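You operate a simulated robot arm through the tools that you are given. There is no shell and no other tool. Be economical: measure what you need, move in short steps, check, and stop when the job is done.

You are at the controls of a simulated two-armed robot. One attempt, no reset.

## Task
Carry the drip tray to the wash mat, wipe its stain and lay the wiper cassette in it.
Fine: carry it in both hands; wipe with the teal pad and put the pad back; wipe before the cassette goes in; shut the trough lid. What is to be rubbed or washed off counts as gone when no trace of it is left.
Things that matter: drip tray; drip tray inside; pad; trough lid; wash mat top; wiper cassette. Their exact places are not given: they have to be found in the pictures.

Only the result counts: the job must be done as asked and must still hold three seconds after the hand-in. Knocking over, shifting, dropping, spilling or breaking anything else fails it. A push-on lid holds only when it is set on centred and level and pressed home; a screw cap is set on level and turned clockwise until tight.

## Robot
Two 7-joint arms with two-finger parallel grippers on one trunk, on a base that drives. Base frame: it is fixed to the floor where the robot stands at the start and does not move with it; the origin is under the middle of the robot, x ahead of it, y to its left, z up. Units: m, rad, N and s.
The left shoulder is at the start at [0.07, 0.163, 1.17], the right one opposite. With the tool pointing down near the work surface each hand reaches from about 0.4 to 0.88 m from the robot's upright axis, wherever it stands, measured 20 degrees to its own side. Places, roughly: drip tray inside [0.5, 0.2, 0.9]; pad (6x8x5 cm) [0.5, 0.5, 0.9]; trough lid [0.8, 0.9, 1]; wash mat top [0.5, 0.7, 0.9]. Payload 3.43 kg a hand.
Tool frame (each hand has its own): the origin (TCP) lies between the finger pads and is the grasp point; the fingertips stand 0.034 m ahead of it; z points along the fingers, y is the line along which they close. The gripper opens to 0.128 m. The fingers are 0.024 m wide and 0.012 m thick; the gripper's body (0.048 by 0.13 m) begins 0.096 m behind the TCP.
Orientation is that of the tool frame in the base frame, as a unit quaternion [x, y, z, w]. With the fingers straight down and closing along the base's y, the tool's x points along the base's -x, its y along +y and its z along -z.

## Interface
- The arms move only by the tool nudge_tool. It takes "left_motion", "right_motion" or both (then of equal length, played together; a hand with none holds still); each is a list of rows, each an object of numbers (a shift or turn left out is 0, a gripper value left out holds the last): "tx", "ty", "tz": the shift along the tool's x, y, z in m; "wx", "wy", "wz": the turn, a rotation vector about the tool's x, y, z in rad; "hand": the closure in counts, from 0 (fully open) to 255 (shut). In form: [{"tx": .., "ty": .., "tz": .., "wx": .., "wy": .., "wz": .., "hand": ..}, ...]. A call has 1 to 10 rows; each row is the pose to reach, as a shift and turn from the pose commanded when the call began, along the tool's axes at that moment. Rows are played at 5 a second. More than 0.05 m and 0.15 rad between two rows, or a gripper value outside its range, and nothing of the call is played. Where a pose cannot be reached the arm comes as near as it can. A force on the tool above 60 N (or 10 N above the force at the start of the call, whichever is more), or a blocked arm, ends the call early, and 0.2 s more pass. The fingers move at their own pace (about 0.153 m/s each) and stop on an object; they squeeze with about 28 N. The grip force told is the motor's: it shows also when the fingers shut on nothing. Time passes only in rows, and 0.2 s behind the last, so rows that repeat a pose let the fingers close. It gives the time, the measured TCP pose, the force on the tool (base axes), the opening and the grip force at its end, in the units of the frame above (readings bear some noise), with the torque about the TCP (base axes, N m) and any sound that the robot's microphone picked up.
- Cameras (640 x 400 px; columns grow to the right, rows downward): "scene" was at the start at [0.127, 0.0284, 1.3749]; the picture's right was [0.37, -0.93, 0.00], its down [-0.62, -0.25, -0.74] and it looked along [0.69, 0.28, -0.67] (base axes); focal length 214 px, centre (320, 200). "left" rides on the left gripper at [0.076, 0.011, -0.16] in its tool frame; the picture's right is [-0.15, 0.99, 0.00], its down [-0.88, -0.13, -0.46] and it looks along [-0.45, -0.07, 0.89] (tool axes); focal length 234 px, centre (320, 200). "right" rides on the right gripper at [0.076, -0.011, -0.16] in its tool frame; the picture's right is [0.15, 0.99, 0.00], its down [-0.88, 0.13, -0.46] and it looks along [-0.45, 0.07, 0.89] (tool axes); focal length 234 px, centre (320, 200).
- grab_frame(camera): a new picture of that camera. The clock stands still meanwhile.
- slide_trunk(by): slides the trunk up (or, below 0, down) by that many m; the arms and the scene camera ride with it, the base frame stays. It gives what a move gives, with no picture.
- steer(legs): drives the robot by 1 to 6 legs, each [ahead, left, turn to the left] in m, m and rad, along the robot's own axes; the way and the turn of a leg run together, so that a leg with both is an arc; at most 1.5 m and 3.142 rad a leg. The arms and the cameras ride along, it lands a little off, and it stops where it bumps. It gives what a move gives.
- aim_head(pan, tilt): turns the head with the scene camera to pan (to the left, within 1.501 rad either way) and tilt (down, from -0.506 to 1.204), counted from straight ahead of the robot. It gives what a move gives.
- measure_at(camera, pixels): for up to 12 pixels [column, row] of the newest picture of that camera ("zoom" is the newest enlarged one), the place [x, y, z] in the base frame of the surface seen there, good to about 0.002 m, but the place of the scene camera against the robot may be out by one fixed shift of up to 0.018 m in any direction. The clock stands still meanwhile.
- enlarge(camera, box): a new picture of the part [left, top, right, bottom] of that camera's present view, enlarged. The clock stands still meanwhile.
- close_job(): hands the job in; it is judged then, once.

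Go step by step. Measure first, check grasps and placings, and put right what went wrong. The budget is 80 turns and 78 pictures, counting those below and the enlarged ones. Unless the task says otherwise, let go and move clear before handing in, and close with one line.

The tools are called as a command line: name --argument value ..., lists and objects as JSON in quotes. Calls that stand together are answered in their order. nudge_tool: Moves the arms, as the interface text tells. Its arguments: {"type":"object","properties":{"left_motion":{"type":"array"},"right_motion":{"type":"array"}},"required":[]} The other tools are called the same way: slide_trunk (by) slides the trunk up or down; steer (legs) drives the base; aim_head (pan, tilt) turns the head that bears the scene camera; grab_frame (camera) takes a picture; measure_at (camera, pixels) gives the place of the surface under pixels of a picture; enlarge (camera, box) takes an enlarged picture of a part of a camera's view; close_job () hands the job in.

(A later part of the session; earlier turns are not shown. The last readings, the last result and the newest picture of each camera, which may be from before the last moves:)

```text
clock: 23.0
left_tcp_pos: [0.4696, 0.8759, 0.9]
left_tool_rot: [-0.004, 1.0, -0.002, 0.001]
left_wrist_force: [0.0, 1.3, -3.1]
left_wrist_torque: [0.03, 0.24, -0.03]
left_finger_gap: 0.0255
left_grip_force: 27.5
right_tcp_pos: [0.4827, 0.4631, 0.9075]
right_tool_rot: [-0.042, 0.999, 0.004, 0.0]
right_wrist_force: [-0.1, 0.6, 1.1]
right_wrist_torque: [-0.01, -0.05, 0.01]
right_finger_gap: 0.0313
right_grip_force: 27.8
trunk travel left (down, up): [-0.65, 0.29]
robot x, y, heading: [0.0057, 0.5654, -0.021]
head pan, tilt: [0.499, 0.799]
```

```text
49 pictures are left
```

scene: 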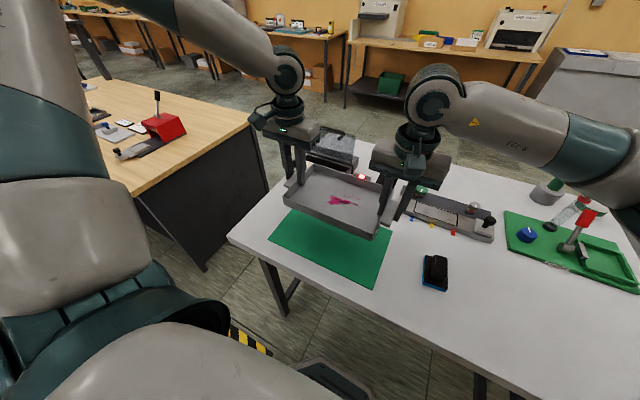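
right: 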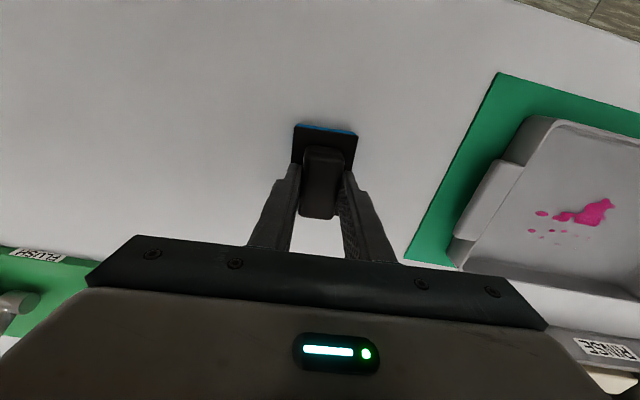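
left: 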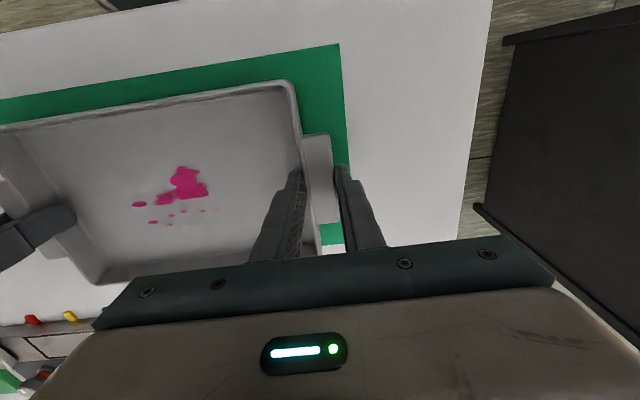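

The pad is held (gap 0.031); its home TCP is (0.483, 0.461, 0.9075). The left gripper body would get in the way of the sweep, so I'll free and raise the left hand while lifting the pad and carrying it over the tray.

nudge_tool --left_motion '[{"hand": 130}, {"hand": 130}, {"tz": -0.04}, {"tz": -0.08}, {"tz": -0.12, "ty": 0.02}, {"tz": -0.16, "ty": 0.05}, {"tz": -0.18, "ty": 0.08}, {"tz": -0.18, "ty": 0.08}, {"tz": -0.18, "ty": 0.08}]' --right_motion '[{"tz": -0.02}, {"tz": -0.05}, {"tz": -0.075}, {"tx": -0.002, "ty": 0.044, "tz": -0.075, "wz": 0.02}, {"tx": -0.004, "ty": 0.088, "tz": -0.075, "wz": 0.04}, {"tx": -0.006, "ty": 0.13, "tz": -0.075, "wz": 0.06}, {"tx": -0.009, "ty": 0.172, "tz": -0.075, "wz": 0.085}, {"tx": -0.0125, "ty": 0.214, "tz": -0.075, "wz": 0.085}, {"tx": -0.0125, "ty": 0.214, "tz": -0.075, "wz": 0.085}]'

grab_frame --camera "right"

grab_frame --camera "left"

```text
clock: 25.0
left_tcp_pos: [0.4715, 0.9564, 1.0807]
left_tool_rot: [-0.003, 1.0, -0.001, 0.001]
left_wrist_force: [-0.7, 0.3, -0.8]
left_wrist_torque: [0.03, -0.01, -0.02]
left_finger_gap: 0.0629
left_grip_force: 0.0
right_tcp_pos: [0.4803, 0.6762, 0.9826]
right_tool_rot: [0.001, 1.0, 0.006, -0.001]
right_wrist_force: [0.1, -0.3, -1.1]
right_wrist_torque: [0.02, -0.01, 0.01]
right_finger_gap: 0.0309
right_grip_force: 27.4
trunk travel left (down, up): [-0.65, 0.29]
robot x, y, heading: [0.0039, 0.5671, -0.014]
head pan, tilt: [0.499, 0.799]
```

```text
48 pictures are left
```

right: 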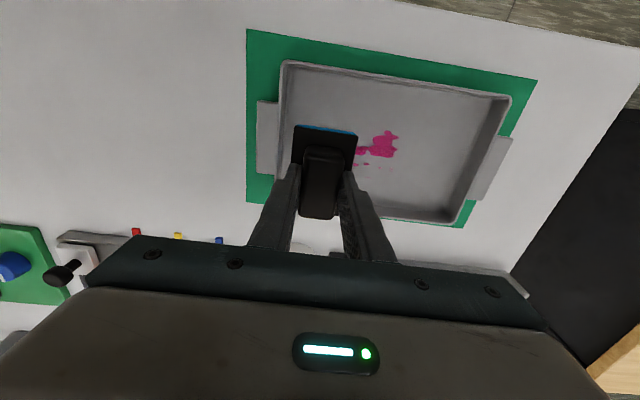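

```text
47 pictures are left
```

left: 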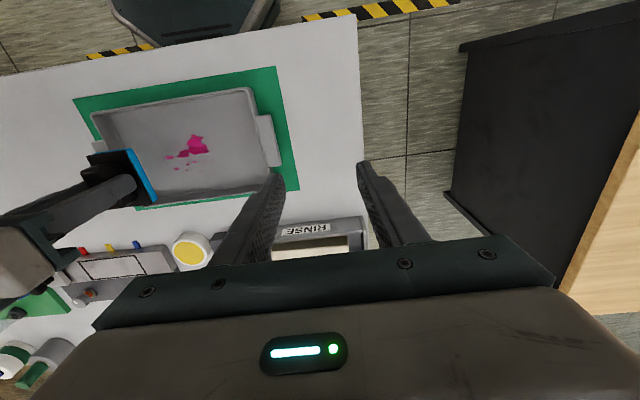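

The tray stays put and the pad is above its right part. Lowering onto the floor (target TCP z≈0.914) until light contact.

nudge_tool --right_motion '[{"tx": 0.003, "tz": 0.03}, {"tx": 0.003, "tz": 0.055}, {"tx": 0.003, "tz": 0.063}, {"tx": 0.003, "tz": 0.067}, {"tx": 0.003, "tz": 0.07}, {"tx": 0.003, "tz": 0.07}]'

```text
clock: 26.4
left_tcp_pos: [0.4707, 0.9562, 1.0809]
left_tool_rot: [-0.003, 1.0, -0.001, 0.002]
left_wrist_force: [-0.1, -0.2, 0.0]
left_wrist_torque: [0.02, -0.04, -0.02]
left_finger_gap: 0.0627
left_grip_force: 0.0
right_tcp_pos: [0.4751, 0.6775, 0.9137]
right_tool_rot: [0.0, 1.0, 0.006, 0.001]
right_wrist_force: [-0.3, -1.6, 13.6]
right_wrist_torque: [-0.44, 0.02, -0.03]
right_finger_gap: 0.0312
right_grip_force: 28.3
trunk travel left (down, up): [-0.65, 0.29]
robot x, y, heading: [0.0024, 0.565, -0.02]
head pan, tilt: [0.499, 0.799]
```

Contact at 13.6 N. Sweep across in y and back, stroking gently.

nudge_tool --right_motion '[{"ty": 0.03}, {"ty": 0.06}, {"ty": 0.09}, {"ty": 0.12}, {"ty": 0.09}, {"ty": 0.06}, {"ty": 0.03}, {"ty": 0.0}]'

grab_frame --camera "right"

enlarge --camera "left" --box '[60, 60, 300, 210]'

```text
clock: 28.2
left_tcp_pos: [0.4715, 0.9557, 1.0804]
left_tool_rot: [-0.004, 1.0, -0.002, 0.0]
left_wrist_force: [0.3, -0.7, -0.1]
left_wrist_torque: [0.05, -0.02, -0.01]
left_finger_gap: 0.0627
left_grip_force: 0.0
right_tcp_pos: [0.4745, 0.6746, 0.9138]
right_tool_rot: [0.001, 1.0, 0.006, -0.001]
right_wrist_force: [0.1, -0.9, 1.5]
right_wrist_torque: [-0.03, -0.06, -0.02]
right_finger_gap: 0.031
right_grip_force: 28.2
trunk travel left (down, up): [-0.65, 0.29]
robot x, y, heading: [0.0055, 0.5657, -0.02]
head pan, tilt: [0.499, 0.799]
```

```text
46 pictures are left
```

right: 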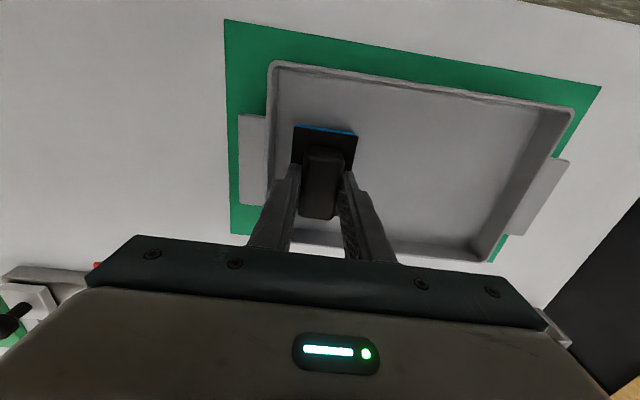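

```text
2.67 times, centred on (180, 135) of left
```

zoom: 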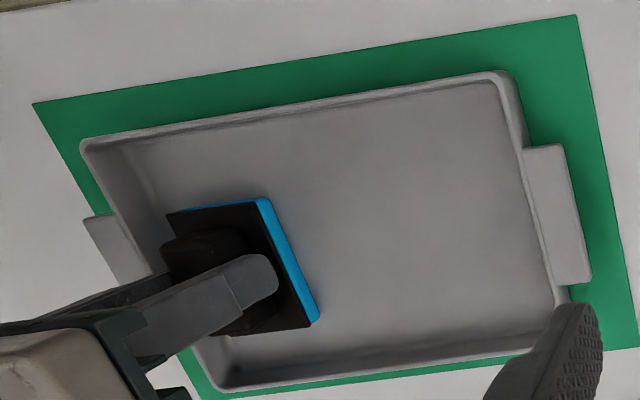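

The stain looks gone; I'll do a second pass with x offsets to catch faint traces, then lift.

nudge_tool --right_motion '[{"ty": 0.0, "tz": 0.001, "tx": -0.015}, {"ty": 0.04, "tz": 0.001, "tx": -0.015}, {"ty": 0.08, "tz": 0.001, "tx": -0.015}, {"ty": 0.12, "tz": 0.001, "tx": -0.015}, {"ty": 0.12, "tz": 0.001, "tx": 0.015}, {"ty": 0.08, "tz": 0.001, "tx": 0.015}, {"ty": 0.04, "tz": 0.001, "tx": 0.015}, {"ty": 0.0, "tz": 0.001, "tx": 0.015}, {"ty": 0.0, "tz": -0.03, "tx": 0.0}, {"ty": 0.0, "tz": -0.07, "tx": 0.0}]'

enlarge --camera "left" --box '[60, 60, 300, 210]'

```text
clock: 30.4
left_tcp_pos: [0.4705, 0.9578, 1.0818]
left_tool_rot: [-0.003, 1.0, -0.003, 0.001]
left_wrist_force: [-0.1, 0.5, 0.1]
left_wrist_torque: [0.0, 0.0, -0.02]
left_finger_gap: 0.0627
left_grip_force: 0.0
right_tcp_pos: [0.4762, 0.6751, 0.9866]
right_tool_rot: [0.0, 1.0, 0.005, 0.001]
right_wrist_force: [0.5, 0.7, -1.1]
right_wrist_torque: [0.04, 0.01, -0.03]
right_finger_gap: 0.0309
right_grip_force: 28.3
trunk travel left (down, up): [-0.65, 0.29]
robot x, y, heading: [0.0039, 0.5701, -0.024]
head pan, tilt: [0.499, 0.799]
```

```text
2.67 times, centred on (180, 135) of left
```

zoom: 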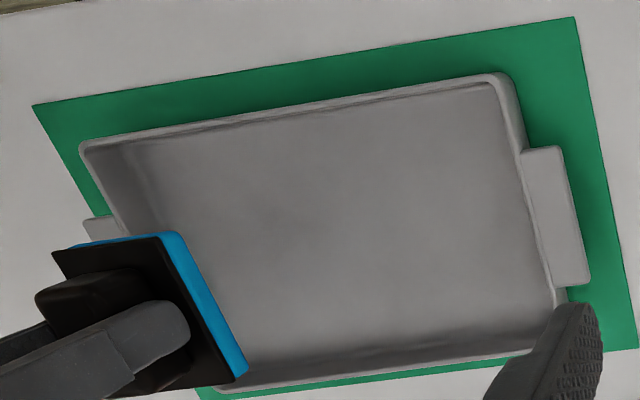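

The tray floor is clean. Returning the pad to its place at TCP (0.483, 0.461).

nudge_tool --right_motion '[{"tx": -0.001, "ty": -0.045, "wz": -0.02}, {"tx": -0.003, "ty": -0.09, "wz": -0.04}, {"tx": -0.005, "ty": -0.135, "wz": -0.06}, {"tx": -0.007, "ty": -0.18, "wz": -0.085}, {"tx": -0.007, "ty": -0.2145, "wz": -0.085}, {"tx": -0.007, "ty": -0.2145, "tz": 0.035, "wz": -0.085}, {"tx": -0.007, "ty": -0.2145, "tz": 0.065, "wz": -0.085}, {"tx": -0.007, "ty": -0.2145, "tz": 0.075, "wz": -0.085}, {"tx": -0.007, "ty": -0.2145, "tz": 0.075, "wz": -0.085}]'

```text
clock: 32.4
left_tcp_pos: [0.4707, 0.9564, 1.0811]
left_tool_rot: [-0.004, 1.0, -0.003, 0.001]
left_wrist_force: [-0.4, -0.3, -0.4]
left_wrist_torque: [0.02, 0.02, 0.0]
left_finger_gap: 0.0628
left_grip_force: 0.0
right_tcp_pos: [0.4809, 0.4623, 0.9075]
right_tool_rot: [-0.042, 0.999, 0.004, 0.0]
right_wrist_force: [-0.4, -1.5, 4.6]
right_wrist_torque: [-0.2, 0.05, -0.04]
right_finger_gap: 0.031
right_grip_force: 27.8
trunk travel left (down, up): [-0.65, 0.29]
robot x, y, heading: [0.0036, 0.5671, -0.015]
head pan, tilt: [0.499, 0.799]
```

The pad rests on the table at its home spot. I'll release it, raise the right hand, and raise the left one for a clear view of the trough.

nudge_tool --left_motion '[{"tz": 0}, {"tz": -0.02}, {"tz": -0.06}, {"tz": -0.1}, {"tz": -0.12}, {"tz": -0.12}]' --right_motion '[{"hand": 130}, {"hand": 130}, {"tz": -0.04}, {"tz": -0.08}, {"tz": -0.12}, {"tz": -0.16}]'

aim_head --pan 0.5 --tilt 0.65

grab_frame --camera "scene"

grab_frame --camera "right"

```text
clock: 33.8
left_tcp_pos: [0.4687, 0.9561, 1.1985]
left_tool_rot: [-0.004, 1.0, -0.002, 0.003]
left_wrist_force: [-0.2, 0.7, 1.0]
left_wrist_torque: [-0.08, 0.01, -0.03]
left_finger_gap: 0.0628
left_grip_force: 0.0
right_tcp_pos: [0.4823, 0.4597, 1.0666]
right_tool_rot: [-0.043, 0.999, 0.004, 0.0]
right_wrist_force: [-0.8, 0.0, 0.3]
right_wrist_torque: [-0.02, -0.02, -0.02]
right_finger_gap: 0.0628
right_grip_force: 0.2
trunk travel left (down, up): [-0.65, 0.29]
robot x, y, heading: [0.0023, 0.5672, -0.021]
head pan, tilt: [0.499, 0.799]
```

```text
clock: 34.5
left_tcp_pos: [0.4686, 0.9558, 1.1991]
left_tool_rot: [-0.004, 1.0, -0.001, 0.001]
left_wrist_force: [0.1, 0.0, -0.2]
left_wrist_torque: [-0.03, 0.03, 0.0]
left_finger_gap: 0.0628
left_grip_force: 0.1
right_tcp_pos: [0.4824, 0.4578, 1.0664]
right_tool_rot: [-0.042, 0.999, 0.004, 0.0]
right_wrist_force: [-1.0, -0.9, -0.3]
right_wrist_torque: [0.0, 0.0, 0.02]
right_finger_gap: 0.063
right_grip_force: 0.0
trunk travel left (down, up): [-0.65, 0.29]
robot x, y, heading: [0.0041, 0.5674, -0.02]
head pan, tilt: [0.499, 0.649]
```

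```text
43 pictures are left
```

scene: 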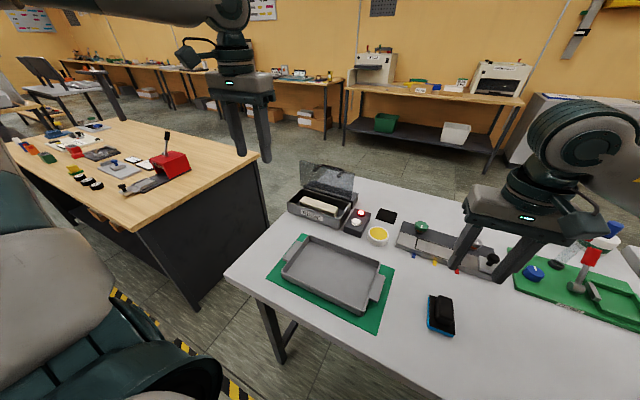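

```text
42 pictures are left
```

right: 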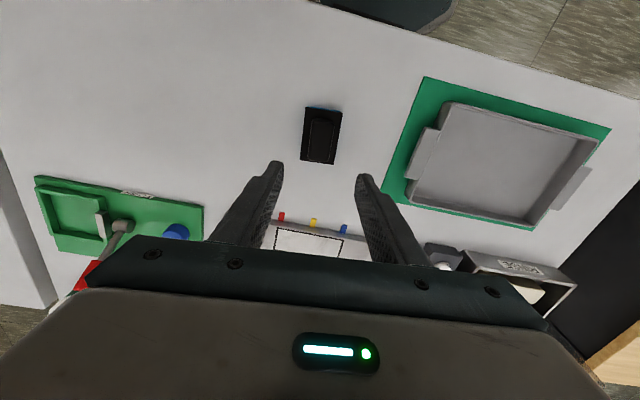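

Pad is back and clear. Now I zoom on the trough (scene cols 280–400, rows 150–240) and measure cassette and lid.

enlarge --camera "scene" --box '[270, 150, 398, 230]'

measure_at --camera "zoom" --pixels '[[175, 225], [240, 235], [325, 285], [160, 245], [150, 60], [430, 125], [400, 240], [255, 75], [390, 95], [100, 250], [310, 340], [380, 280]]'

```text
5.00 times, centred on (334, 190) of scene
```

zoom: 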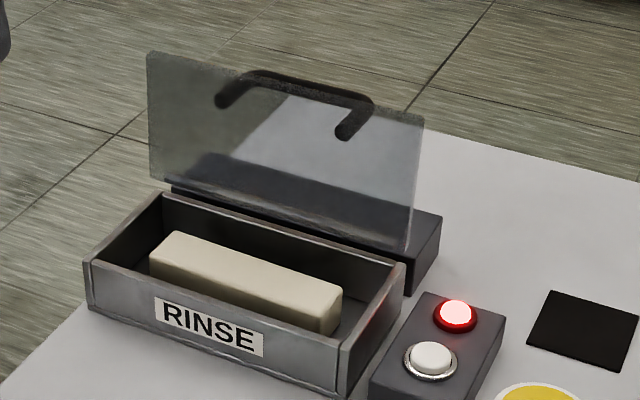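

```text
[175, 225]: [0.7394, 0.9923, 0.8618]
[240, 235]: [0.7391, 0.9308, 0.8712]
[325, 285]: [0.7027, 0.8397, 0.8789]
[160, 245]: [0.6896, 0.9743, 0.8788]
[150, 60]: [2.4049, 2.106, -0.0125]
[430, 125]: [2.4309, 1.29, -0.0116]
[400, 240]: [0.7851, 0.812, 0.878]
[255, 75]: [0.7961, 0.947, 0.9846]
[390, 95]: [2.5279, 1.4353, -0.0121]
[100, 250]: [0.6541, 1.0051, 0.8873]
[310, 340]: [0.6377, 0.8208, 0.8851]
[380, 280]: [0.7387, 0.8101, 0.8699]
```

The trough holds the cream cassette (long in y, ≈0.84–0.98), lid hinged at the rear (x≈0.745) and leaning back. I need to grip the cassette across x, so I turn the left hand by −90° about its tool axis while moving above the trough.

nudge_tool --left_motion '[{"tx": -0.018, "ty": -0.006, "tz": 0.006, "wz": -0.149, "hand": 0}, {"tx": -0.036, "ty": -0.011, "tz": 0.012, "wz": -0.298}, {"tx": -0.054, "ty": -0.017, "tz": 0.018, "wz": -0.447}, {"tx": -0.072, "ty": -0.022, "tz": 0.024, "wz": -0.596}, {"tx": -0.09, "ty": -0.028, "tz": 0.03, "wz": -0.745}, {"tx": -0.108, "ty": -0.033, "tz": 0.036, "wz": -0.894}, {"tx": -0.126, "ty": -0.039, "tz": 0.042, "wz": -1.043}, {"tx": -0.144, "ty": -0.044, "tz": 0.048, "wz": -1.192}, {"tx": -0.162, "ty": -0.05, "tz": 0.05, "wz": -1.341}, {"tx": -0.18, "ty": -0.056, "tz": 0.05, "wz": -1.49}]'

grab_frame --camera "left"

```text
clock: 36.7
left_tcp_pos: [0.6487, 0.9025, 1.1479]
left_tool_rot: [-0.681, 0.732, -0.003, -0.001]
left_wrist_force: [-0.2, -0.1, -0.8]
left_wrist_torque: [-0.03, -0.01, 0.0]
left_finger_gap: 0.1279
left_grip_force: 0.0
right_tcp_pos: [0.4824, 0.4593, 1.0662]
right_tool_rot: [-0.042, 0.999, 0.004, -0.001]
right_wrist_force: [1.3, 0.2, -1.0]
right_wrist_torque: [0.02, 0.02, -0.01]
right_finger_gap: 0.0627
right_grip_force: 0.1
trunk travel left (down, up): [-0.65, 0.29]
robot x, y, heading: [0.0037, 0.5676, -0.018]
head pan, tilt: [0.499, 0.649]
```

```text
40 pictures are left
```

left: 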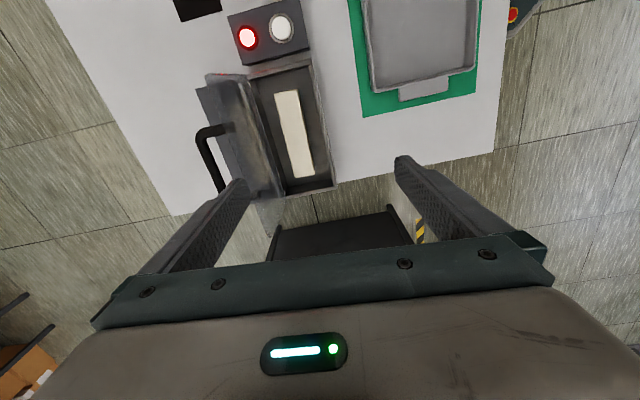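

Excellent top view: cassette cols 275–315, rows 90–178; lid left of it with handle at (205,150). Measuring.

enlarge --camera "left" --box '[180, 50, 340, 200]'

measure_at --camera "left" --pixels '[[278, 95], [297, 93], [293, 175], [312, 173], [295, 135], [265, 130], [315, 130], [205, 130], [208, 155], [222, 187], [225, 130], [310, 62]]'

measure_at --camera "left" --pixels '[[240, 90], [250, 130], [230, 150], [210, 90], [332, 185], [285, 193], [250, 80], [270, 185], [262, 190], [280, 205], [320, 100], [325, 150]]'

```text
2.67 times, centred on (260, 125) of left
```

zoom: 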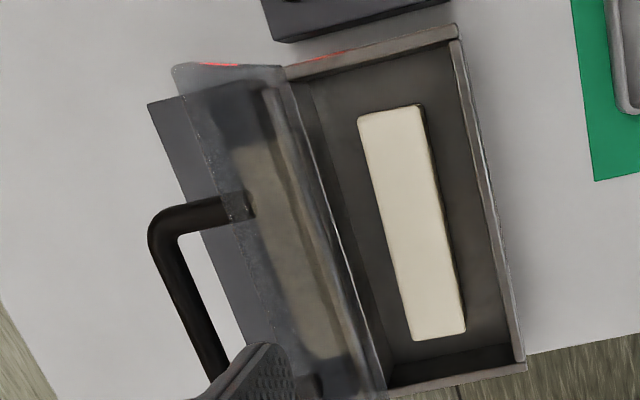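

```text
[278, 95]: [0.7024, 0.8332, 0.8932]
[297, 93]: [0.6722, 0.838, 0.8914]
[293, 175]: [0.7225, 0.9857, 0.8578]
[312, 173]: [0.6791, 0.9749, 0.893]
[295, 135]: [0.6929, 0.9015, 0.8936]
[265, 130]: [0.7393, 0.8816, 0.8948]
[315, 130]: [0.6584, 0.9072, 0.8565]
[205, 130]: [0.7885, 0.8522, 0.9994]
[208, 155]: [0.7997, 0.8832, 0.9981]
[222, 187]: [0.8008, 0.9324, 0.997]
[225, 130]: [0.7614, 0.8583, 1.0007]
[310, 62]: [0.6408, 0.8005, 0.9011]
```

```text
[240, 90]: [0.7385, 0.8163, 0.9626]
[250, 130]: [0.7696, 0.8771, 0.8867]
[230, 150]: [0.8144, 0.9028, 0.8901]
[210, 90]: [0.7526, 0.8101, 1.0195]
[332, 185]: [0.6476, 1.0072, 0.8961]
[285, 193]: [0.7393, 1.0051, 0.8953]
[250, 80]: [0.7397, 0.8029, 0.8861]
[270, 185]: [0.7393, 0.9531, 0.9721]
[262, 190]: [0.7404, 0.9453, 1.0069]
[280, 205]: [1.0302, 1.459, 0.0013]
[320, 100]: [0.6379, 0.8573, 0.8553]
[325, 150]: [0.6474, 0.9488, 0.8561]
```

Cassette: centre (0.691, 0.905), x-width ≈0.031, top z 0.893; the lid stands vertical at x≈0.74 up to z≈1.02 with its handle behind at (0.80, 0.90, 1.0). To keep the gripper body off the lid I tilt the hand 0.2 rad (top towards the robot) and hover above the cassette.

nudge_tool --left_motion '[{"tx": -0.001, "ty": -0.009, "tz": 0.02, "wx": 0.05, "wz": -0.014, "hand": 165}, {"tx": -0.0025, "ty": -0.018, "tz": 0.04, "wx": 0.1, "wz": -0.028}, {"tx": -0.004, "ty": -0.027, "tz": 0.06, "wx": 0.15, "wz": -0.042}, {"tx": -0.0052, "ty": -0.0367, "tz": 0.08, "wx": 0.2, "wz": -0.055}, {"tx": -0.0052, "ty": -0.0367, "tz": 0.095, "wx": 0.2, "wz": -0.055}, {"tx": -0.0052, "ty": -0.0367, "tz": 0.095, "wx": 0.2, "wz": -0.055}]'

grab_frame --camera "left"

enlarge --camera "scene" --box '[240, 80, 400, 230]'

```text
clock: 38.1
left_tcp_pos: [0.6866, 0.9051, 1.0548]
left_tool_rot: [-0.697, 0.71, -0.075, 0.068]
left_wrist_force: [-0.5, 0.2, -0.4]
left_wrist_torque: [-0.01, 0.0, -0.01]
left_finger_gap: 0.0454
left_grip_force: 0.2
right_tcp_pos: [0.482, 0.4593, 1.0662]
right_tool_rot: [-0.042, 0.999, 0.004, 0.0]
right_wrist_force: [0.5, 0.1, 0.1]
right_wrist_torque: [0.04, -0.02, 0.01]
right_finger_gap: 0.0629
right_grip_force: 0.0
trunk travel left (down, up): [-0.65, 0.29]
robot x, y, heading: [0.0031, 0.5652, -0.02]
head pan, tilt: [0.499, 0.649]
```

```text
38 pictures are left
```

left: 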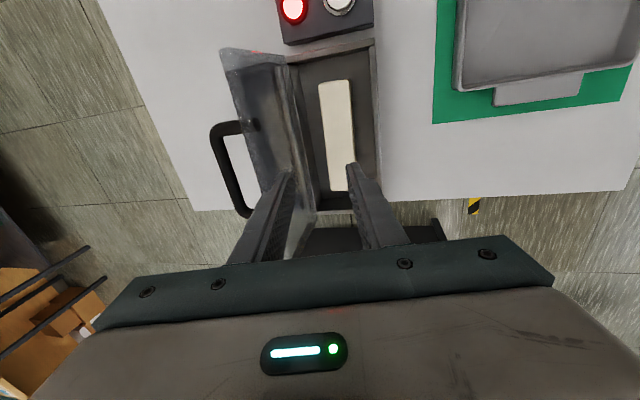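

```text
2.67 times, centred on (320, 155) of scene
```

zoom: 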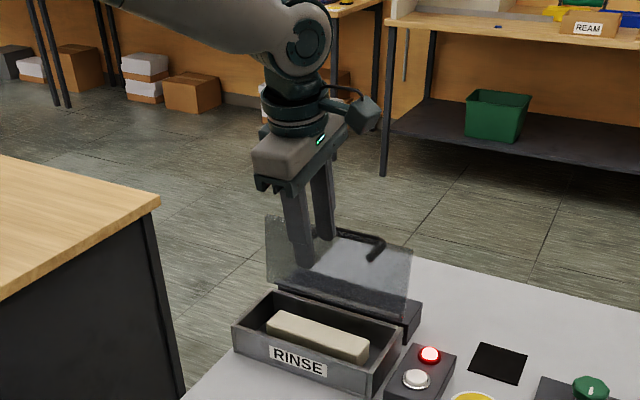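

Tilt is right (fingers lean forward at tips) and clearance to the lid is about 1 cm. Descend part-way straight down and check.

nudge_tool --left_motion '[{"ty": 0.008, "tz": 0.0392}, {"ty": 0.016, "tz": 0.0784}, {"ty": 0.0215, "tz": 0.105}, {"ty": 0.0215, "tz": 0.105}]'

grab_frame --camera "left"

enlarge --camera "scene" --box '[240, 80, 400, 230]'

```text
clock: 39.1
left_tcp_pos: [0.6816, 0.9048, 0.9469]
left_tool_rot: [-0.697, 0.71, -0.076, 0.067]
left_wrist_force: [-0.7, -0.3, -0.3]
left_wrist_torque: [0.0, 0.0, 0.02]
left_finger_gap: 0.0454
left_grip_force: 0.1
right_tcp_pos: [0.4817, 0.4579, 1.0658]
right_tool_rot: [-0.041, 0.999, 0.005, 0.0]
right_wrist_force: [0.7, 0.8, -0.1]
right_wrist_torque: [0.05, 0.02, 0.01]
right_finger_gap: 0.0622
right_grip_force: 0.0
trunk travel left (down, up): [-0.65, 0.29]
robot x, y, heading: [0.0067, 0.564, -0.015]
head pan, tilt: [0.499, 0.649]
```

```text
36 pictures are left
```

left: 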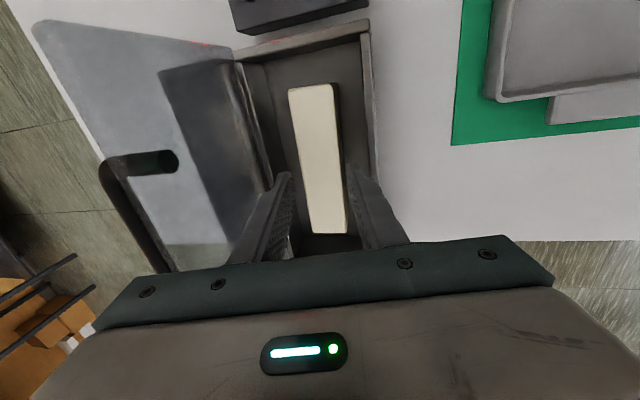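

```text
2.67 times, centred on (320, 155) of scene
```

zoom: 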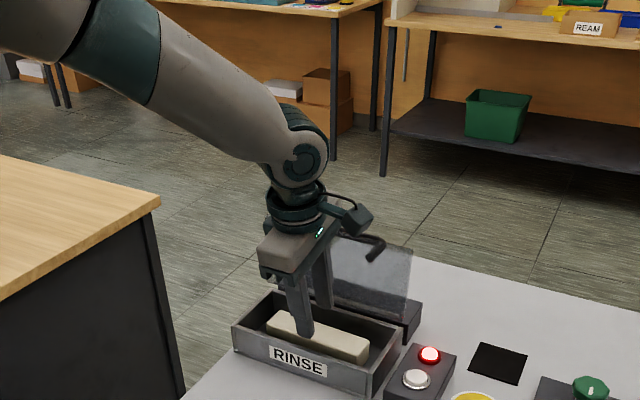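

Hand is between the walls; I verify the cassette's edges in this closer view before the last 4 cm.

measure_at --camera "left" --pixels '[[297, 140], [336, 140], [303, 180], [341, 180], [311, 225], [345, 225], [315, 150], [268, 160], [360, 130], [255, 140], [240, 60], [367, 60]]'

```text
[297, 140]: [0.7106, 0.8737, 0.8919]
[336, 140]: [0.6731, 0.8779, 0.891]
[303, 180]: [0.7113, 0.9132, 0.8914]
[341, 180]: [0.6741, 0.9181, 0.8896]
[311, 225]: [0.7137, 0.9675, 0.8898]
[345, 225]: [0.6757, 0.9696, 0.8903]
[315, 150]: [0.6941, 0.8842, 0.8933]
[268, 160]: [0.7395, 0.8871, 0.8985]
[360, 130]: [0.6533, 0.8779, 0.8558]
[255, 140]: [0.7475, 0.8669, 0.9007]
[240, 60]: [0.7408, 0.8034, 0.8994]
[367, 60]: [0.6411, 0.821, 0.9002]
```

Cassette is x 0.673–0.712 (centre 0.6925). I open slightly to 0.05, shift 6 mm ahead and descend to grip height, then close.

nudge_tool --left_motion '[{"ty": -0.005, "tz": 0.004, "hand": 155}, {"ty": -0.002, "tz": 0.018}, {"ty": 0.001, "tz": 0.032}, {"ty": 0.0025, "tz": 0.0424}, {"ty": 0.0025, "tz": 0.0424}]'

grab_frame --camera "left"

```text
clock: 40.3
left_tcp_pos: [0.6913, 0.9028, 0.9046]
left_tool_rot: [-0.697, 0.71, -0.076, 0.067]
left_wrist_force: [0.4, 0.6, 0.0]
left_wrist_torque: [-0.01, 0.0, 0.02]
left_finger_gap: 0.0501
left_grip_force: 0.1
right_tcp_pos: [0.4812, 0.4596, 1.0663]
right_tool_rot: [-0.042, 0.999, 0.004, 0.0]
right_wrist_force: [-1.2, 0.1, -0.7]
right_wrist_torque: [0.02, 0.0, -0.01]
right_finger_gap: 0.0627
right_grip_force: 0.0
trunk travel left (down, up): [-0.65, 0.29]
robot x, y, heading: [0.0024, 0.5685, -0.016]
head pan, tilt: [0.499, 0.649]
```

```text
34 pictures are left
```

left: 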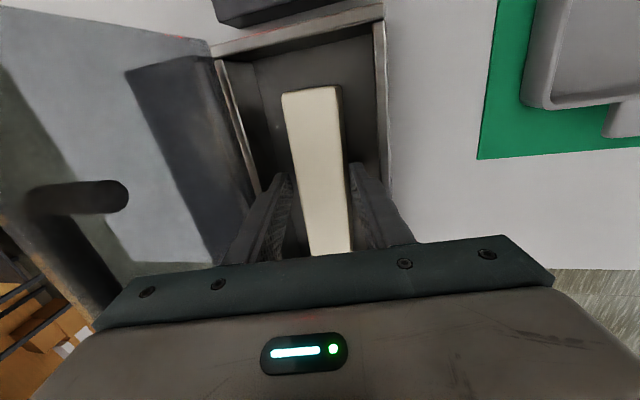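

No contact and the cassette is between the fingers. Closing.

nudge_tool --left_motion '[{"hand": 200}, {"hand": 255}, {"hand": 255}, {"hand": 255}]'

nudge_tool --left_motion '[{"ty": -0.004, "tz": -0.02}, {"ty": -0.006, "tz": -0.04}, {"ty": -0.01, "tz": -0.06}, {"ty": -0.01, "tz": -0.06}]'

grab_frame --camera "left"

enlarge --camera "scene" --box '[240, 80, 400, 230]'

```text
clock: 41.3
left_tcp_pos: [0.6898, 0.9011, 0.9058]
left_tool_rot: [-0.697, 0.709, -0.076, 0.067]
left_wrist_force: [-0.5, 1.5, 8.2]
left_wrist_torque: [-0.4, 0.15, -0.08]
left_finger_gap: 0.0396
left_grip_force: 28.2
right_tcp_pos: [0.4811, 0.4596, 1.0677]
right_tool_rot: [-0.043, 0.999, 0.003, 0.0]
right_wrist_force: [-0.7, 0.9, 1.0]
right_wrist_torque: [0.01, 0.02, -0.01]
right_finger_gap: 0.0629
right_grip_force: 0.0
trunk travel left (down, up): [-0.65, 0.29]
robot x, y, heading: [0.0055, 0.5685, -0.013]
head pan, tilt: [0.499, 0.649]
```

```text
clock: 42.3
left_tcp_pos: [0.691, 0.9039, 0.9664]
left_tool_rot: [-0.697, 0.71, -0.076, 0.067]
left_wrist_force: [1.6, 0.0, -2.6]
left_wrist_torque: [0.0, 0.04, 0.02]
left_finger_gap: 0.0396
left_grip_force: 28.0
right_tcp_pos: [0.4822, 0.4595, 1.0656]
right_tool_rot: [-0.042, 0.999, 0.004, -0.001]
right_wrist_force: [0.3, 0.6, -0.2]
right_wrist_torque: [0.0, -0.02, -0.04]
right_finger_gap: 0.0627
right_grip_force: 0.1
trunk travel left (down, up): [-0.65, 0.29]
robot x, y, heading: [0.0055, 0.5706, -0.014]
head pan, tilt: [0.499, 0.649]
```

```text
33 pictures are left
```

left: 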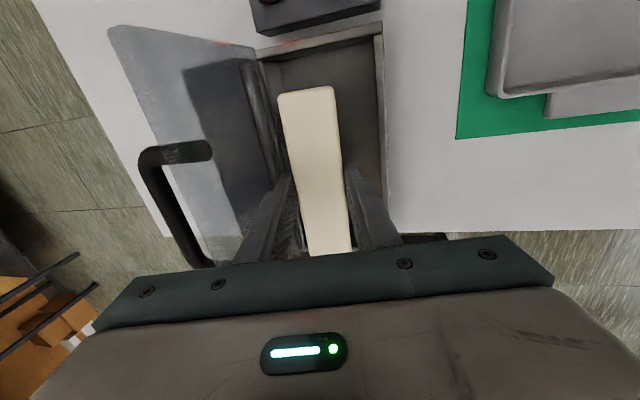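

```text
2.67 times, centred on (320, 155) of scene
```

zoom: 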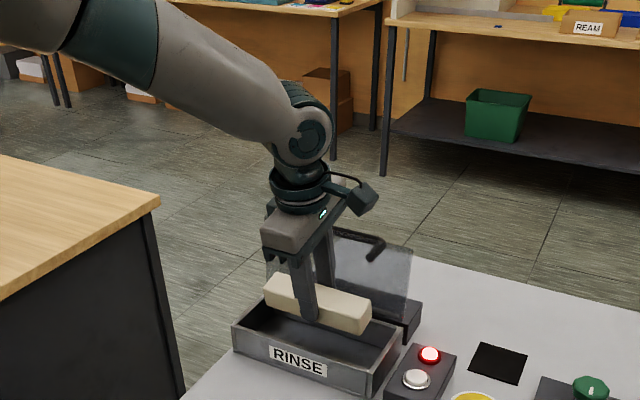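

The cassette came out cleanly and is held. Raise, carry it over the tray centre (0.469, 0.748) and level the hand.

nudge_tool --left_motion '[{"ty": -0.006, "tz": -0.029}, {"ty": -0.011, "tz": -0.053}, {"tx": 0.023, "ty": 0.02, "tz": -0.059, "wx": -0.03}, {"tx": 0.046, "ty": 0.05, "tz": -0.065, "wx": -0.06}, {"tx": 0.069, "ty": 0.081, "tz": -0.071, "wx": -0.09}, {"tx": 0.092, "ty": 0.112, "tz": -0.077, "wx": -0.12}, {"tx": 0.115, "ty": 0.143, "tz": -0.083, "wx": -0.15}, {"tx": 0.138, "ty": 0.174, "tz": -0.089, "wx": -0.18}, {"tx": 0.161, "ty": 0.204, "tz": -0.0955, "wx": -0.2}, {"tx": 0.161, "ty": 0.204, "tz": -0.0955, "wx": -0.2}]'

aim_head --pan 0.4 --tilt 0.85

grab_frame --camera "left"

grab_frame --camera "scene"

```text
clock: 44.5
left_tcp_pos: [0.4667, 0.7465, 1.017]
left_tool_rot: [-0.7, 0.714, -0.004, -0.003]
left_wrist_force: [-0.2, 0.3, -2.9]
left_wrist_torque: [-0.03, 0.01, 0.0]
left_finger_gap: 0.0396
left_grip_force: 27.8
right_tcp_pos: [0.4821, 0.4588, 1.0669]
right_tool_rot: [-0.043, 0.999, 0.004, 0.0]
right_wrist_force: [-0.8, 0.6, -0.6]
right_wrist_torque: [-0.04, 0.03, 0.01]
right_finger_gap: 0.0629
right_grip_force: 0.0
trunk travel left (down, up): [-0.65, 0.29]
robot x, y, heading: [0.0036, 0.5686, -0.024]
head pan, tilt: [0.499, 0.649]
```

```text
clock: 45.2
left_tcp_pos: [0.4653, 0.746, 1.0165]
left_tool_rot: [-0.7, 0.714, -0.004, -0.004]
left_wrist_force: [0.4, 0.9, -1.8]
left_wrist_torque: [0.01, -0.04, -0.01]
left_finger_gap: 0.0396
left_grip_force: 28.3
right_tcp_pos: [0.4821, 0.4588, 1.067]
right_tool_rot: [-0.042, 0.999, 0.005, 0.0]
right_wrist_force: [-0.2, -0.1, 0.7]
right_wrist_torque: [0.0, -0.01, 0.0]
right_finger_gap: 0.0628
right_grip_force: 0.0
trunk travel left (down, up): [-0.65, 0.29]
robot x, y, heading: [0.0028, 0.5628, -0.018]
head pan, tilt: [0.4, 0.85]
```

```text
31 pictures are left
```

left: 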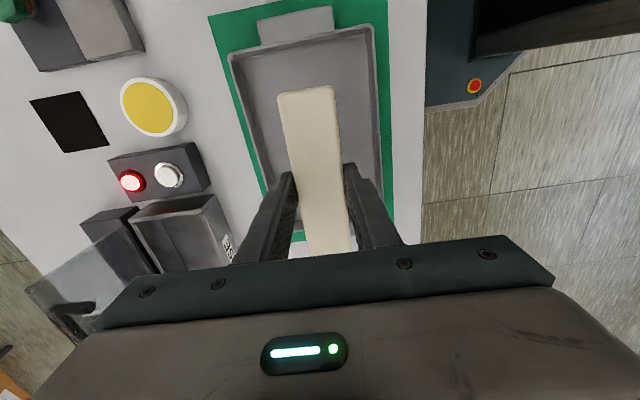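

```text
30 pictures are left
```

scene: 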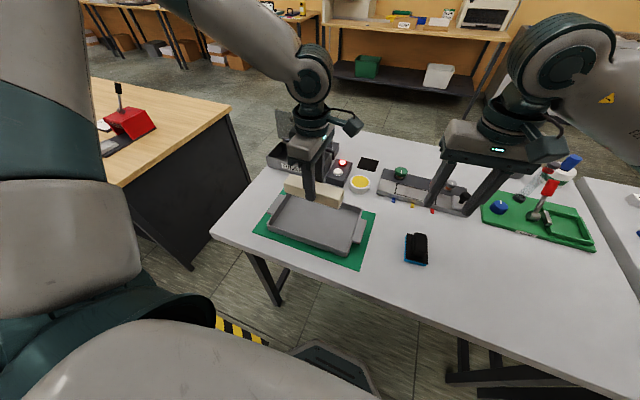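

The cassette (long in y, about 0.676–0.82) fits inside the tray. Lowering towards the floor.

nudge_tool --left_motion '[{"tz": 0.04}, {"tz": 0.08}, {"tz": 0.098}, {"tz": 0.102}, {"tz": 0.106}, {"tz": 0.106}]'

grab_frame --camera "left"

```text
clock: 46.6
left_tcp_pos: [0.469, 0.7476, 0.915]
left_tool_rot: [-0.699, 0.715, -0.004, -0.004]
left_wrist_force: [-0.1, 0.3, -2.6]
left_wrist_torque: [0.01, 0.05, -0.02]
left_finger_gap: 0.0395
left_grip_force: 28.1
right_tcp_pos: [0.4818, 0.4598, 1.0671]
right_tool_rot: [-0.042, 0.999, 0.005, 0.0]
right_wrist_force: [-0.1, 0.2, -1.1]
right_wrist_torque: [-0.01, 0.01, -0.01]
right_finger_gap: 0.0627
right_grip_force: 0.2
trunk travel left (down, up): [-0.65, 0.29]
robot x, y, heading: [0.003, 0.5621, -0.022]
head pan, tilt: [0.4, 0.85]
```

```text
29 pictures are left
```

left: 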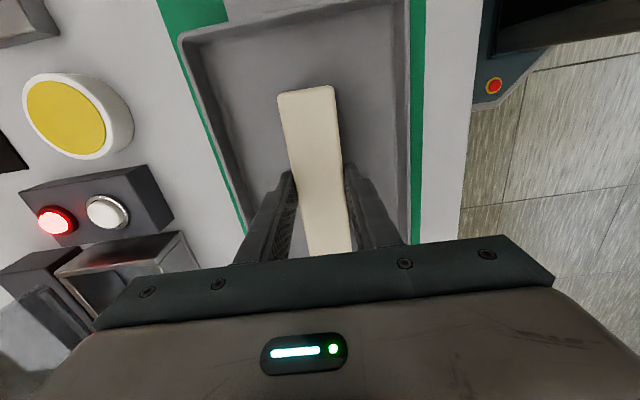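

Still free (−2.6 N). A few mm more until contact.

nudge_tool --left_motion '[{"tz": 0.002}, {"tz": 0.004}, {"tz": 0.006}, {"tz": 0.006}]'

measure_at --camera "left" --pixels '[[282, 95], [331, 92], [305, 130], [296, 170], [338, 165], [318, 230], [240, 100], [380, 100]]'

```text
clock: 47.6
left_tcp_pos: [0.4689, 0.7474, 0.9087]
left_tool_rot: [-0.699, 0.715, -0.004, -0.005]
left_wrist_force: [-0.7, 0.4, -2.2]
left_wrist_torque: [0.01, 0.0, -0.02]
left_finger_gap: 0.0397
left_grip_force: 28.0
left hand out of reach, approached as far as the arm can: row 3, 4
right_tcp_pos: [0.4825, 0.4597, 1.0664]
right_tool_rot: [-0.041, 0.999, 0.004, 0.0]
right_wrist_force: [-0.1, -0.2, -0.3]
right_wrist_torque: [-0.03, 0.02, 0.02]
right_finger_gap: 0.0629
right_grip_force: 0.0
trunk travel left (down, up): [-0.65, 0.29]
robot x, y, heading: [0.0047, 0.5706, -0.015]
head pan, tilt: [0.4, 0.85]
```

```text
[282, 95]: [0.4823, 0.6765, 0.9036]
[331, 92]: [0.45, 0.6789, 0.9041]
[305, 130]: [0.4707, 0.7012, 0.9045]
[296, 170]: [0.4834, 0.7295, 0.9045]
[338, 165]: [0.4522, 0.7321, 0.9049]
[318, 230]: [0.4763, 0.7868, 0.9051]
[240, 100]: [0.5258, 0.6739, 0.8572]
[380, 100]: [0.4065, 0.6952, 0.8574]
```

The cassette is level; its bottom is ~4 mm above the floor and the arm is at a reach limit, so I lower with the trunk by 4 mm.

slide_trunk --by -0.004

```text
clock: 48.1
left_tcp_pos: [0.47, 0.7483, 0.9047]
left_tool_rot: [-0.699, 0.715, -0.003, -0.004]
left_wrist_force: [0.0, 0.0, -3.2]
left_wrist_torque: [0.02, 0.03, -0.02]
left_finger_gap: 0.0394
left_grip_force: 28.3
right_tcp_pos: [0.4838, 0.4599, 1.0623]
right_tool_rot: [-0.042, 0.999, 0.004, 0.0]
right_wrist_force: [0.0, -0.6, 0.3]
right_wrist_torque: [-0.01, 0.05, -0.02]
right_finger_gap: 0.0627
right_grip_force: 0.2
trunk travel left (down, up): [-0.646, 0.294]
robot x, y, heading: [0.0012, 0.5653, -0.015]
head pan, tilt: [0.4, 0.85]
```

slide_trunk --by -0.002

```text
clock: 48.6
left_tcp_pos: [0.4689, 0.7479, 0.904]
left_tool_rot: [-0.699, 0.715, -0.004, -0.005]
left_wrist_force: [-0.3, 0.7, 6.9]
left_wrist_torque: [0.74, -0.02, 0.04]
left_finger_gap: 0.0394
left_grip_force: 28.2
right_tcp_pos: [0.4816, 0.459, 1.0608]
right_tool_rot: [-0.042, 0.999, 0.004, 0.0]
right_wrist_force: [-0.1, -0.3, -0.8]
right_wrist_torque: [0.02, 0.0, 0.01]
right_finger_gap: 0.0627
right_grip_force: 0.1
trunk travel left (down, up): [-0.644, 0.296]
robot x, y, heading: [0.007, 0.5682, -0.016]
head pan, tilt: [0.4, 0.85]
```

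Contact (6.9 N). Release gently and rise.

nudge_tool --left_motion '[{"hand": 150}, {"hand": 115}, {"hand": 115}, {"tz": -0.03}, {"tz": -0.07}, {"tz": -0.11}, {"tz": -0.15}, {"tz": -0.19}, {"tz": -0.22}, {"tz": -0.22}]'

grab_frame --camera "left"

enlarge --camera "scene" --box '[220, 100, 440, 280]'

```text
clock: 50.8
left_tcp_pos: [0.4731, 0.7506, 1.1239]
left_tool_rot: [-0.699, 0.715, -0.003, -0.006]
left_wrist_force: [0.5, -0.1, 0.2]
left_wrist_torque: [0.02, 0.0, 0.01]
left_finger_gap: 0.0702
left_grip_force: 0.1
right_tcp_pos: [0.4834, 0.4592, 1.0607]
right_tool_rot: [-0.042, 0.999, 0.004, -0.001]
right_wrist_force: [1.0, -0.9, -0.2]
right_wrist_torque: [-0.01, -0.02, -0.03]
right_finger_gap: 0.0625
right_grip_force: 0.1
trunk travel left (down, up): [-0.644, 0.296]
robot x, y, heading: [0.004, 0.5663, -0.012]
head pan, tilt: [0.4, 0.85]
```

```text
28 pictures are left
```

left: 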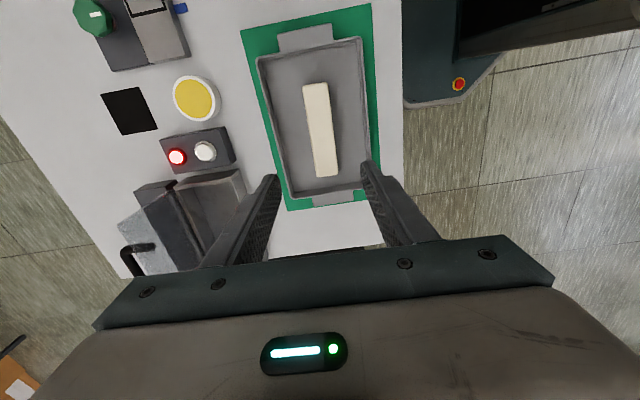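

```text
2.22 times, centred on (330, 190) of scene
```

zoom: 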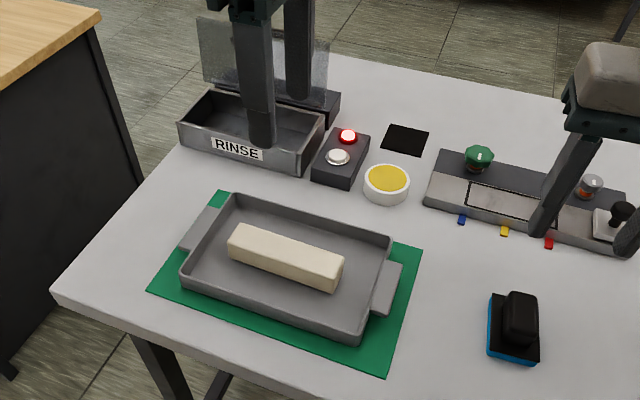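

The cassette lies flat in the tray. For the lid I'll cage the handle bar (≈(0.80, 0.90, 1.0), along y) between the fingers, which already close along x; moving to hover above it.

nudge_tool --left_motion '[{"tx": -0.0197, "ty": -0.0404}, {"tx": -0.0394, "ty": -0.0809}, {"tx": -0.059, "ty": -0.1213}, {"tx": -0.0787, "ty": -0.1618}, {"tx": -0.0984, "ty": -0.2022}, {"tx": -0.118, "ty": -0.2426}, {"tx": -0.1377, "ty": -0.283}, {"tx": -0.1574, "ty": -0.3235}, {"tx": -0.1574, "ty": -0.3235}]'

grab_frame --camera "left"

enlarge --camera "scene" --box '[220, 60, 400, 210]'

```text
clock: 52.8
left_tcp_pos: [0.7519, 0.9126, 1.1152]
left_tool_rot: [-0.698, 0.716, -0.003, -0.005]
left_wrist_force: [0.6, 0.0, -0.2]
left_wrist_torque: [0.01, -0.03, 0.02]
left_finger_gap: 0.0702
left_grip_force: 0.0
left hand out of reach, approached as far as the arm can: row 7, 8, 9
right_tcp_pos: [0.4831, 0.4608, 1.0592]
right_tool_rot: [-0.043, 0.999, 0.004, -0.001]
right_wrist_force: [-1.4, -0.3, -0.2]
right_wrist_torque: [0.01, -0.03, -0.03]
right_finger_gap: 0.0626
right_grip_force: 0.0
trunk travel left (down, up): [-0.644, 0.296]
robot x, y, heading: [0.0063, 0.5693, -0.014]
head pan, tilt: [0.4, 0.85]
```

```text
26 pictures are left
```

left: 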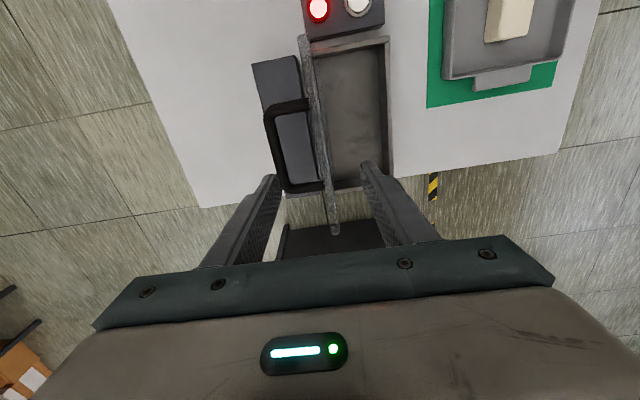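

```text
2.67 times, centred on (310, 135) of scene
```

zoom: 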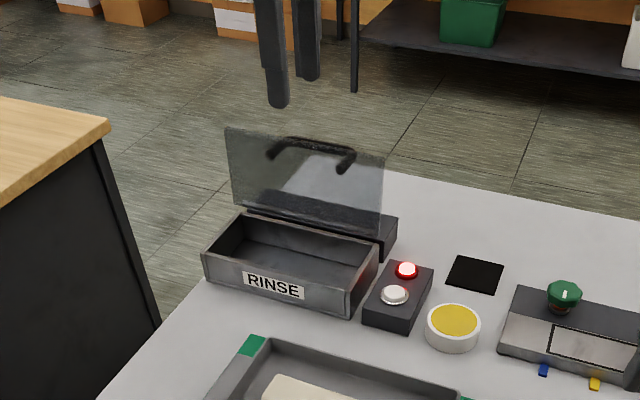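

The hand stops at x≈0.752 (reach). Pushing the lid plate itself from behind needs only x≈0.77; I'll measure the lid edge-on and handle posts to choose the spot.

measure_at --camera "left" --pixels '[[305, 42], [308, 70], [312, 90], [322, 150], [332, 225], [300, 103], [318, 187], [268, 120], [277, 170], [285, 188], [260, 70], [300, 180]]'

enlarge --camera "left" --box '[240, 20, 400, 250]'

```text
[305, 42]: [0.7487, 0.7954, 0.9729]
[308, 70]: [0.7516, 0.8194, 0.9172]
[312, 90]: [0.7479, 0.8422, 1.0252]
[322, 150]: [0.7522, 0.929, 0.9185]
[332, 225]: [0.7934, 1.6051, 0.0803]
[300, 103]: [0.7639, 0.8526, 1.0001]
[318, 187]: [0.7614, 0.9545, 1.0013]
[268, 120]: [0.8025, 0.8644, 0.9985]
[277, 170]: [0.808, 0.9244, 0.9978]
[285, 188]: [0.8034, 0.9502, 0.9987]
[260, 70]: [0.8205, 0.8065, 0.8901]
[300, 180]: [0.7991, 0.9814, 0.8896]
```

```text
1.74 times, centred on (320, 135) of left
```

zoom: 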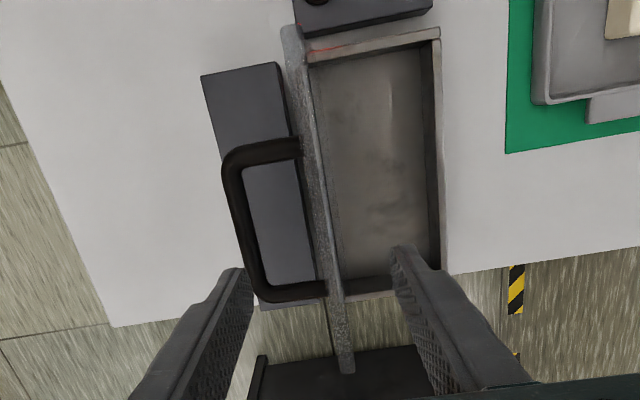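

Lid plate x 0.744–0.753, top z 1.025, posts at y 0.853 and 0.955. I'll push from behind at y≈0.82 (outside the posts) with the fingers shut; first hover behind it at safe height with a 0.25 rad tilt for reach.

nudge_tool --left_motion '[{"tx": 0.02, "ty": 0.0065, "tz": 0.0, "wx": 0.06, "hand": 255}, {"tx": 0.04, "ty": 0.013, "tz": 0.0, "wx": 0.12}, {"tx": 0.06, "ty": 0.02, "tz": 0.0, "wx": 0.18}, {"tx": 0.08, "ty": 0.026, "tz": 0.0, "wx": 0.25}, {"tx": 0.08, "ty": 0.026, "tz": 0.0, "wx": 0.25}]'

grab_frame --camera "left"

```text
clock: 54.0
left_tcp_pos: [0.7291, 0.8358, 1.1142]
left_tool_rot: [-0.695, 0.709, -0.093, 0.082]
left_wrist_force: [0.6, 0.8, 0.0]
left_wrist_torque: [0.0, -0.02, 0.03]
left_finger_gap: 0.0
left_grip_force: 28.1
right_tcp_pos: [0.4816, 0.4599, 1.059]
right_tool_rot: [-0.042, 0.999, 0.004, -0.001]
right_wrist_force: [0.2, 0.4, 0.0]
right_wrist_torque: [-0.03, 0.01, -0.01]
right_finger_gap: 0.0628
right_grip_force: 0.1
trunk travel left (down, up): [-0.644, 0.296]
robot x, y, heading: [0.001, 0.5666, -0.015]
head pan, tilt: [0.4, 0.85]
```

```text
23 pictures are left
```

left: 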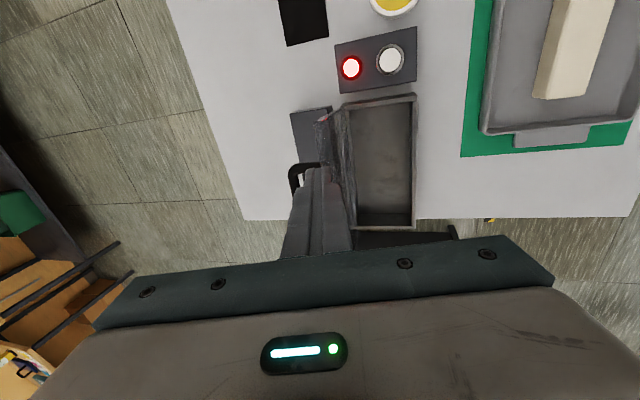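

The hand is at (0.729, 0.836). Move 4.6 cm ahead and to y 0.82, still above the lid top, and check that it is reachable.

nudge_tool --left_motion '[{"tx": 0.007, "ty": -0.02, "tz": 0.005}, {"tx": 0.0148, "ty": -0.045, "tz": 0.0113}, {"tx": 0.0148, "ty": -0.042, "tz": 0.023}, {"tx": 0.0148, "ty": -0.042, "tz": 0.023}]'

grab_frame --camera "left"

```text
clock: 55.0
left_tcp_pos: [0.7724, 0.8215, 1.0998]
left_tool_rot: [-0.694, 0.709, -0.094, 0.083]
left_wrist_force: [-0.2, 0.2, 0.2]
left_wrist_torque: [0.01, -0.01, 0.01]
left_finger_gap: 0.0
left_grip_force: 27.5
right_tcp_pos: [0.4827, 0.4586, 1.0602]
right_tool_rot: [-0.042, 0.999, 0.004, 0.0]
right_wrist_force: [-0.9, -0.3, 0.4]
right_wrist_torque: [0.03, 0.0, 0.02]
right_finger_gap: 0.0628
right_grip_force: 0.0
trunk travel left (down, up): [-0.644, 0.296]
robot x, y, heading: [0.0024, 0.5671, -0.021]
head pan, tilt: [0.4, 0.85]
```

```text
22 pictures are left
```

left: 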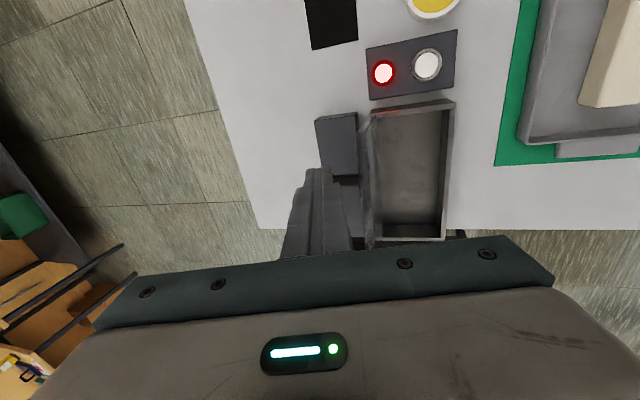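

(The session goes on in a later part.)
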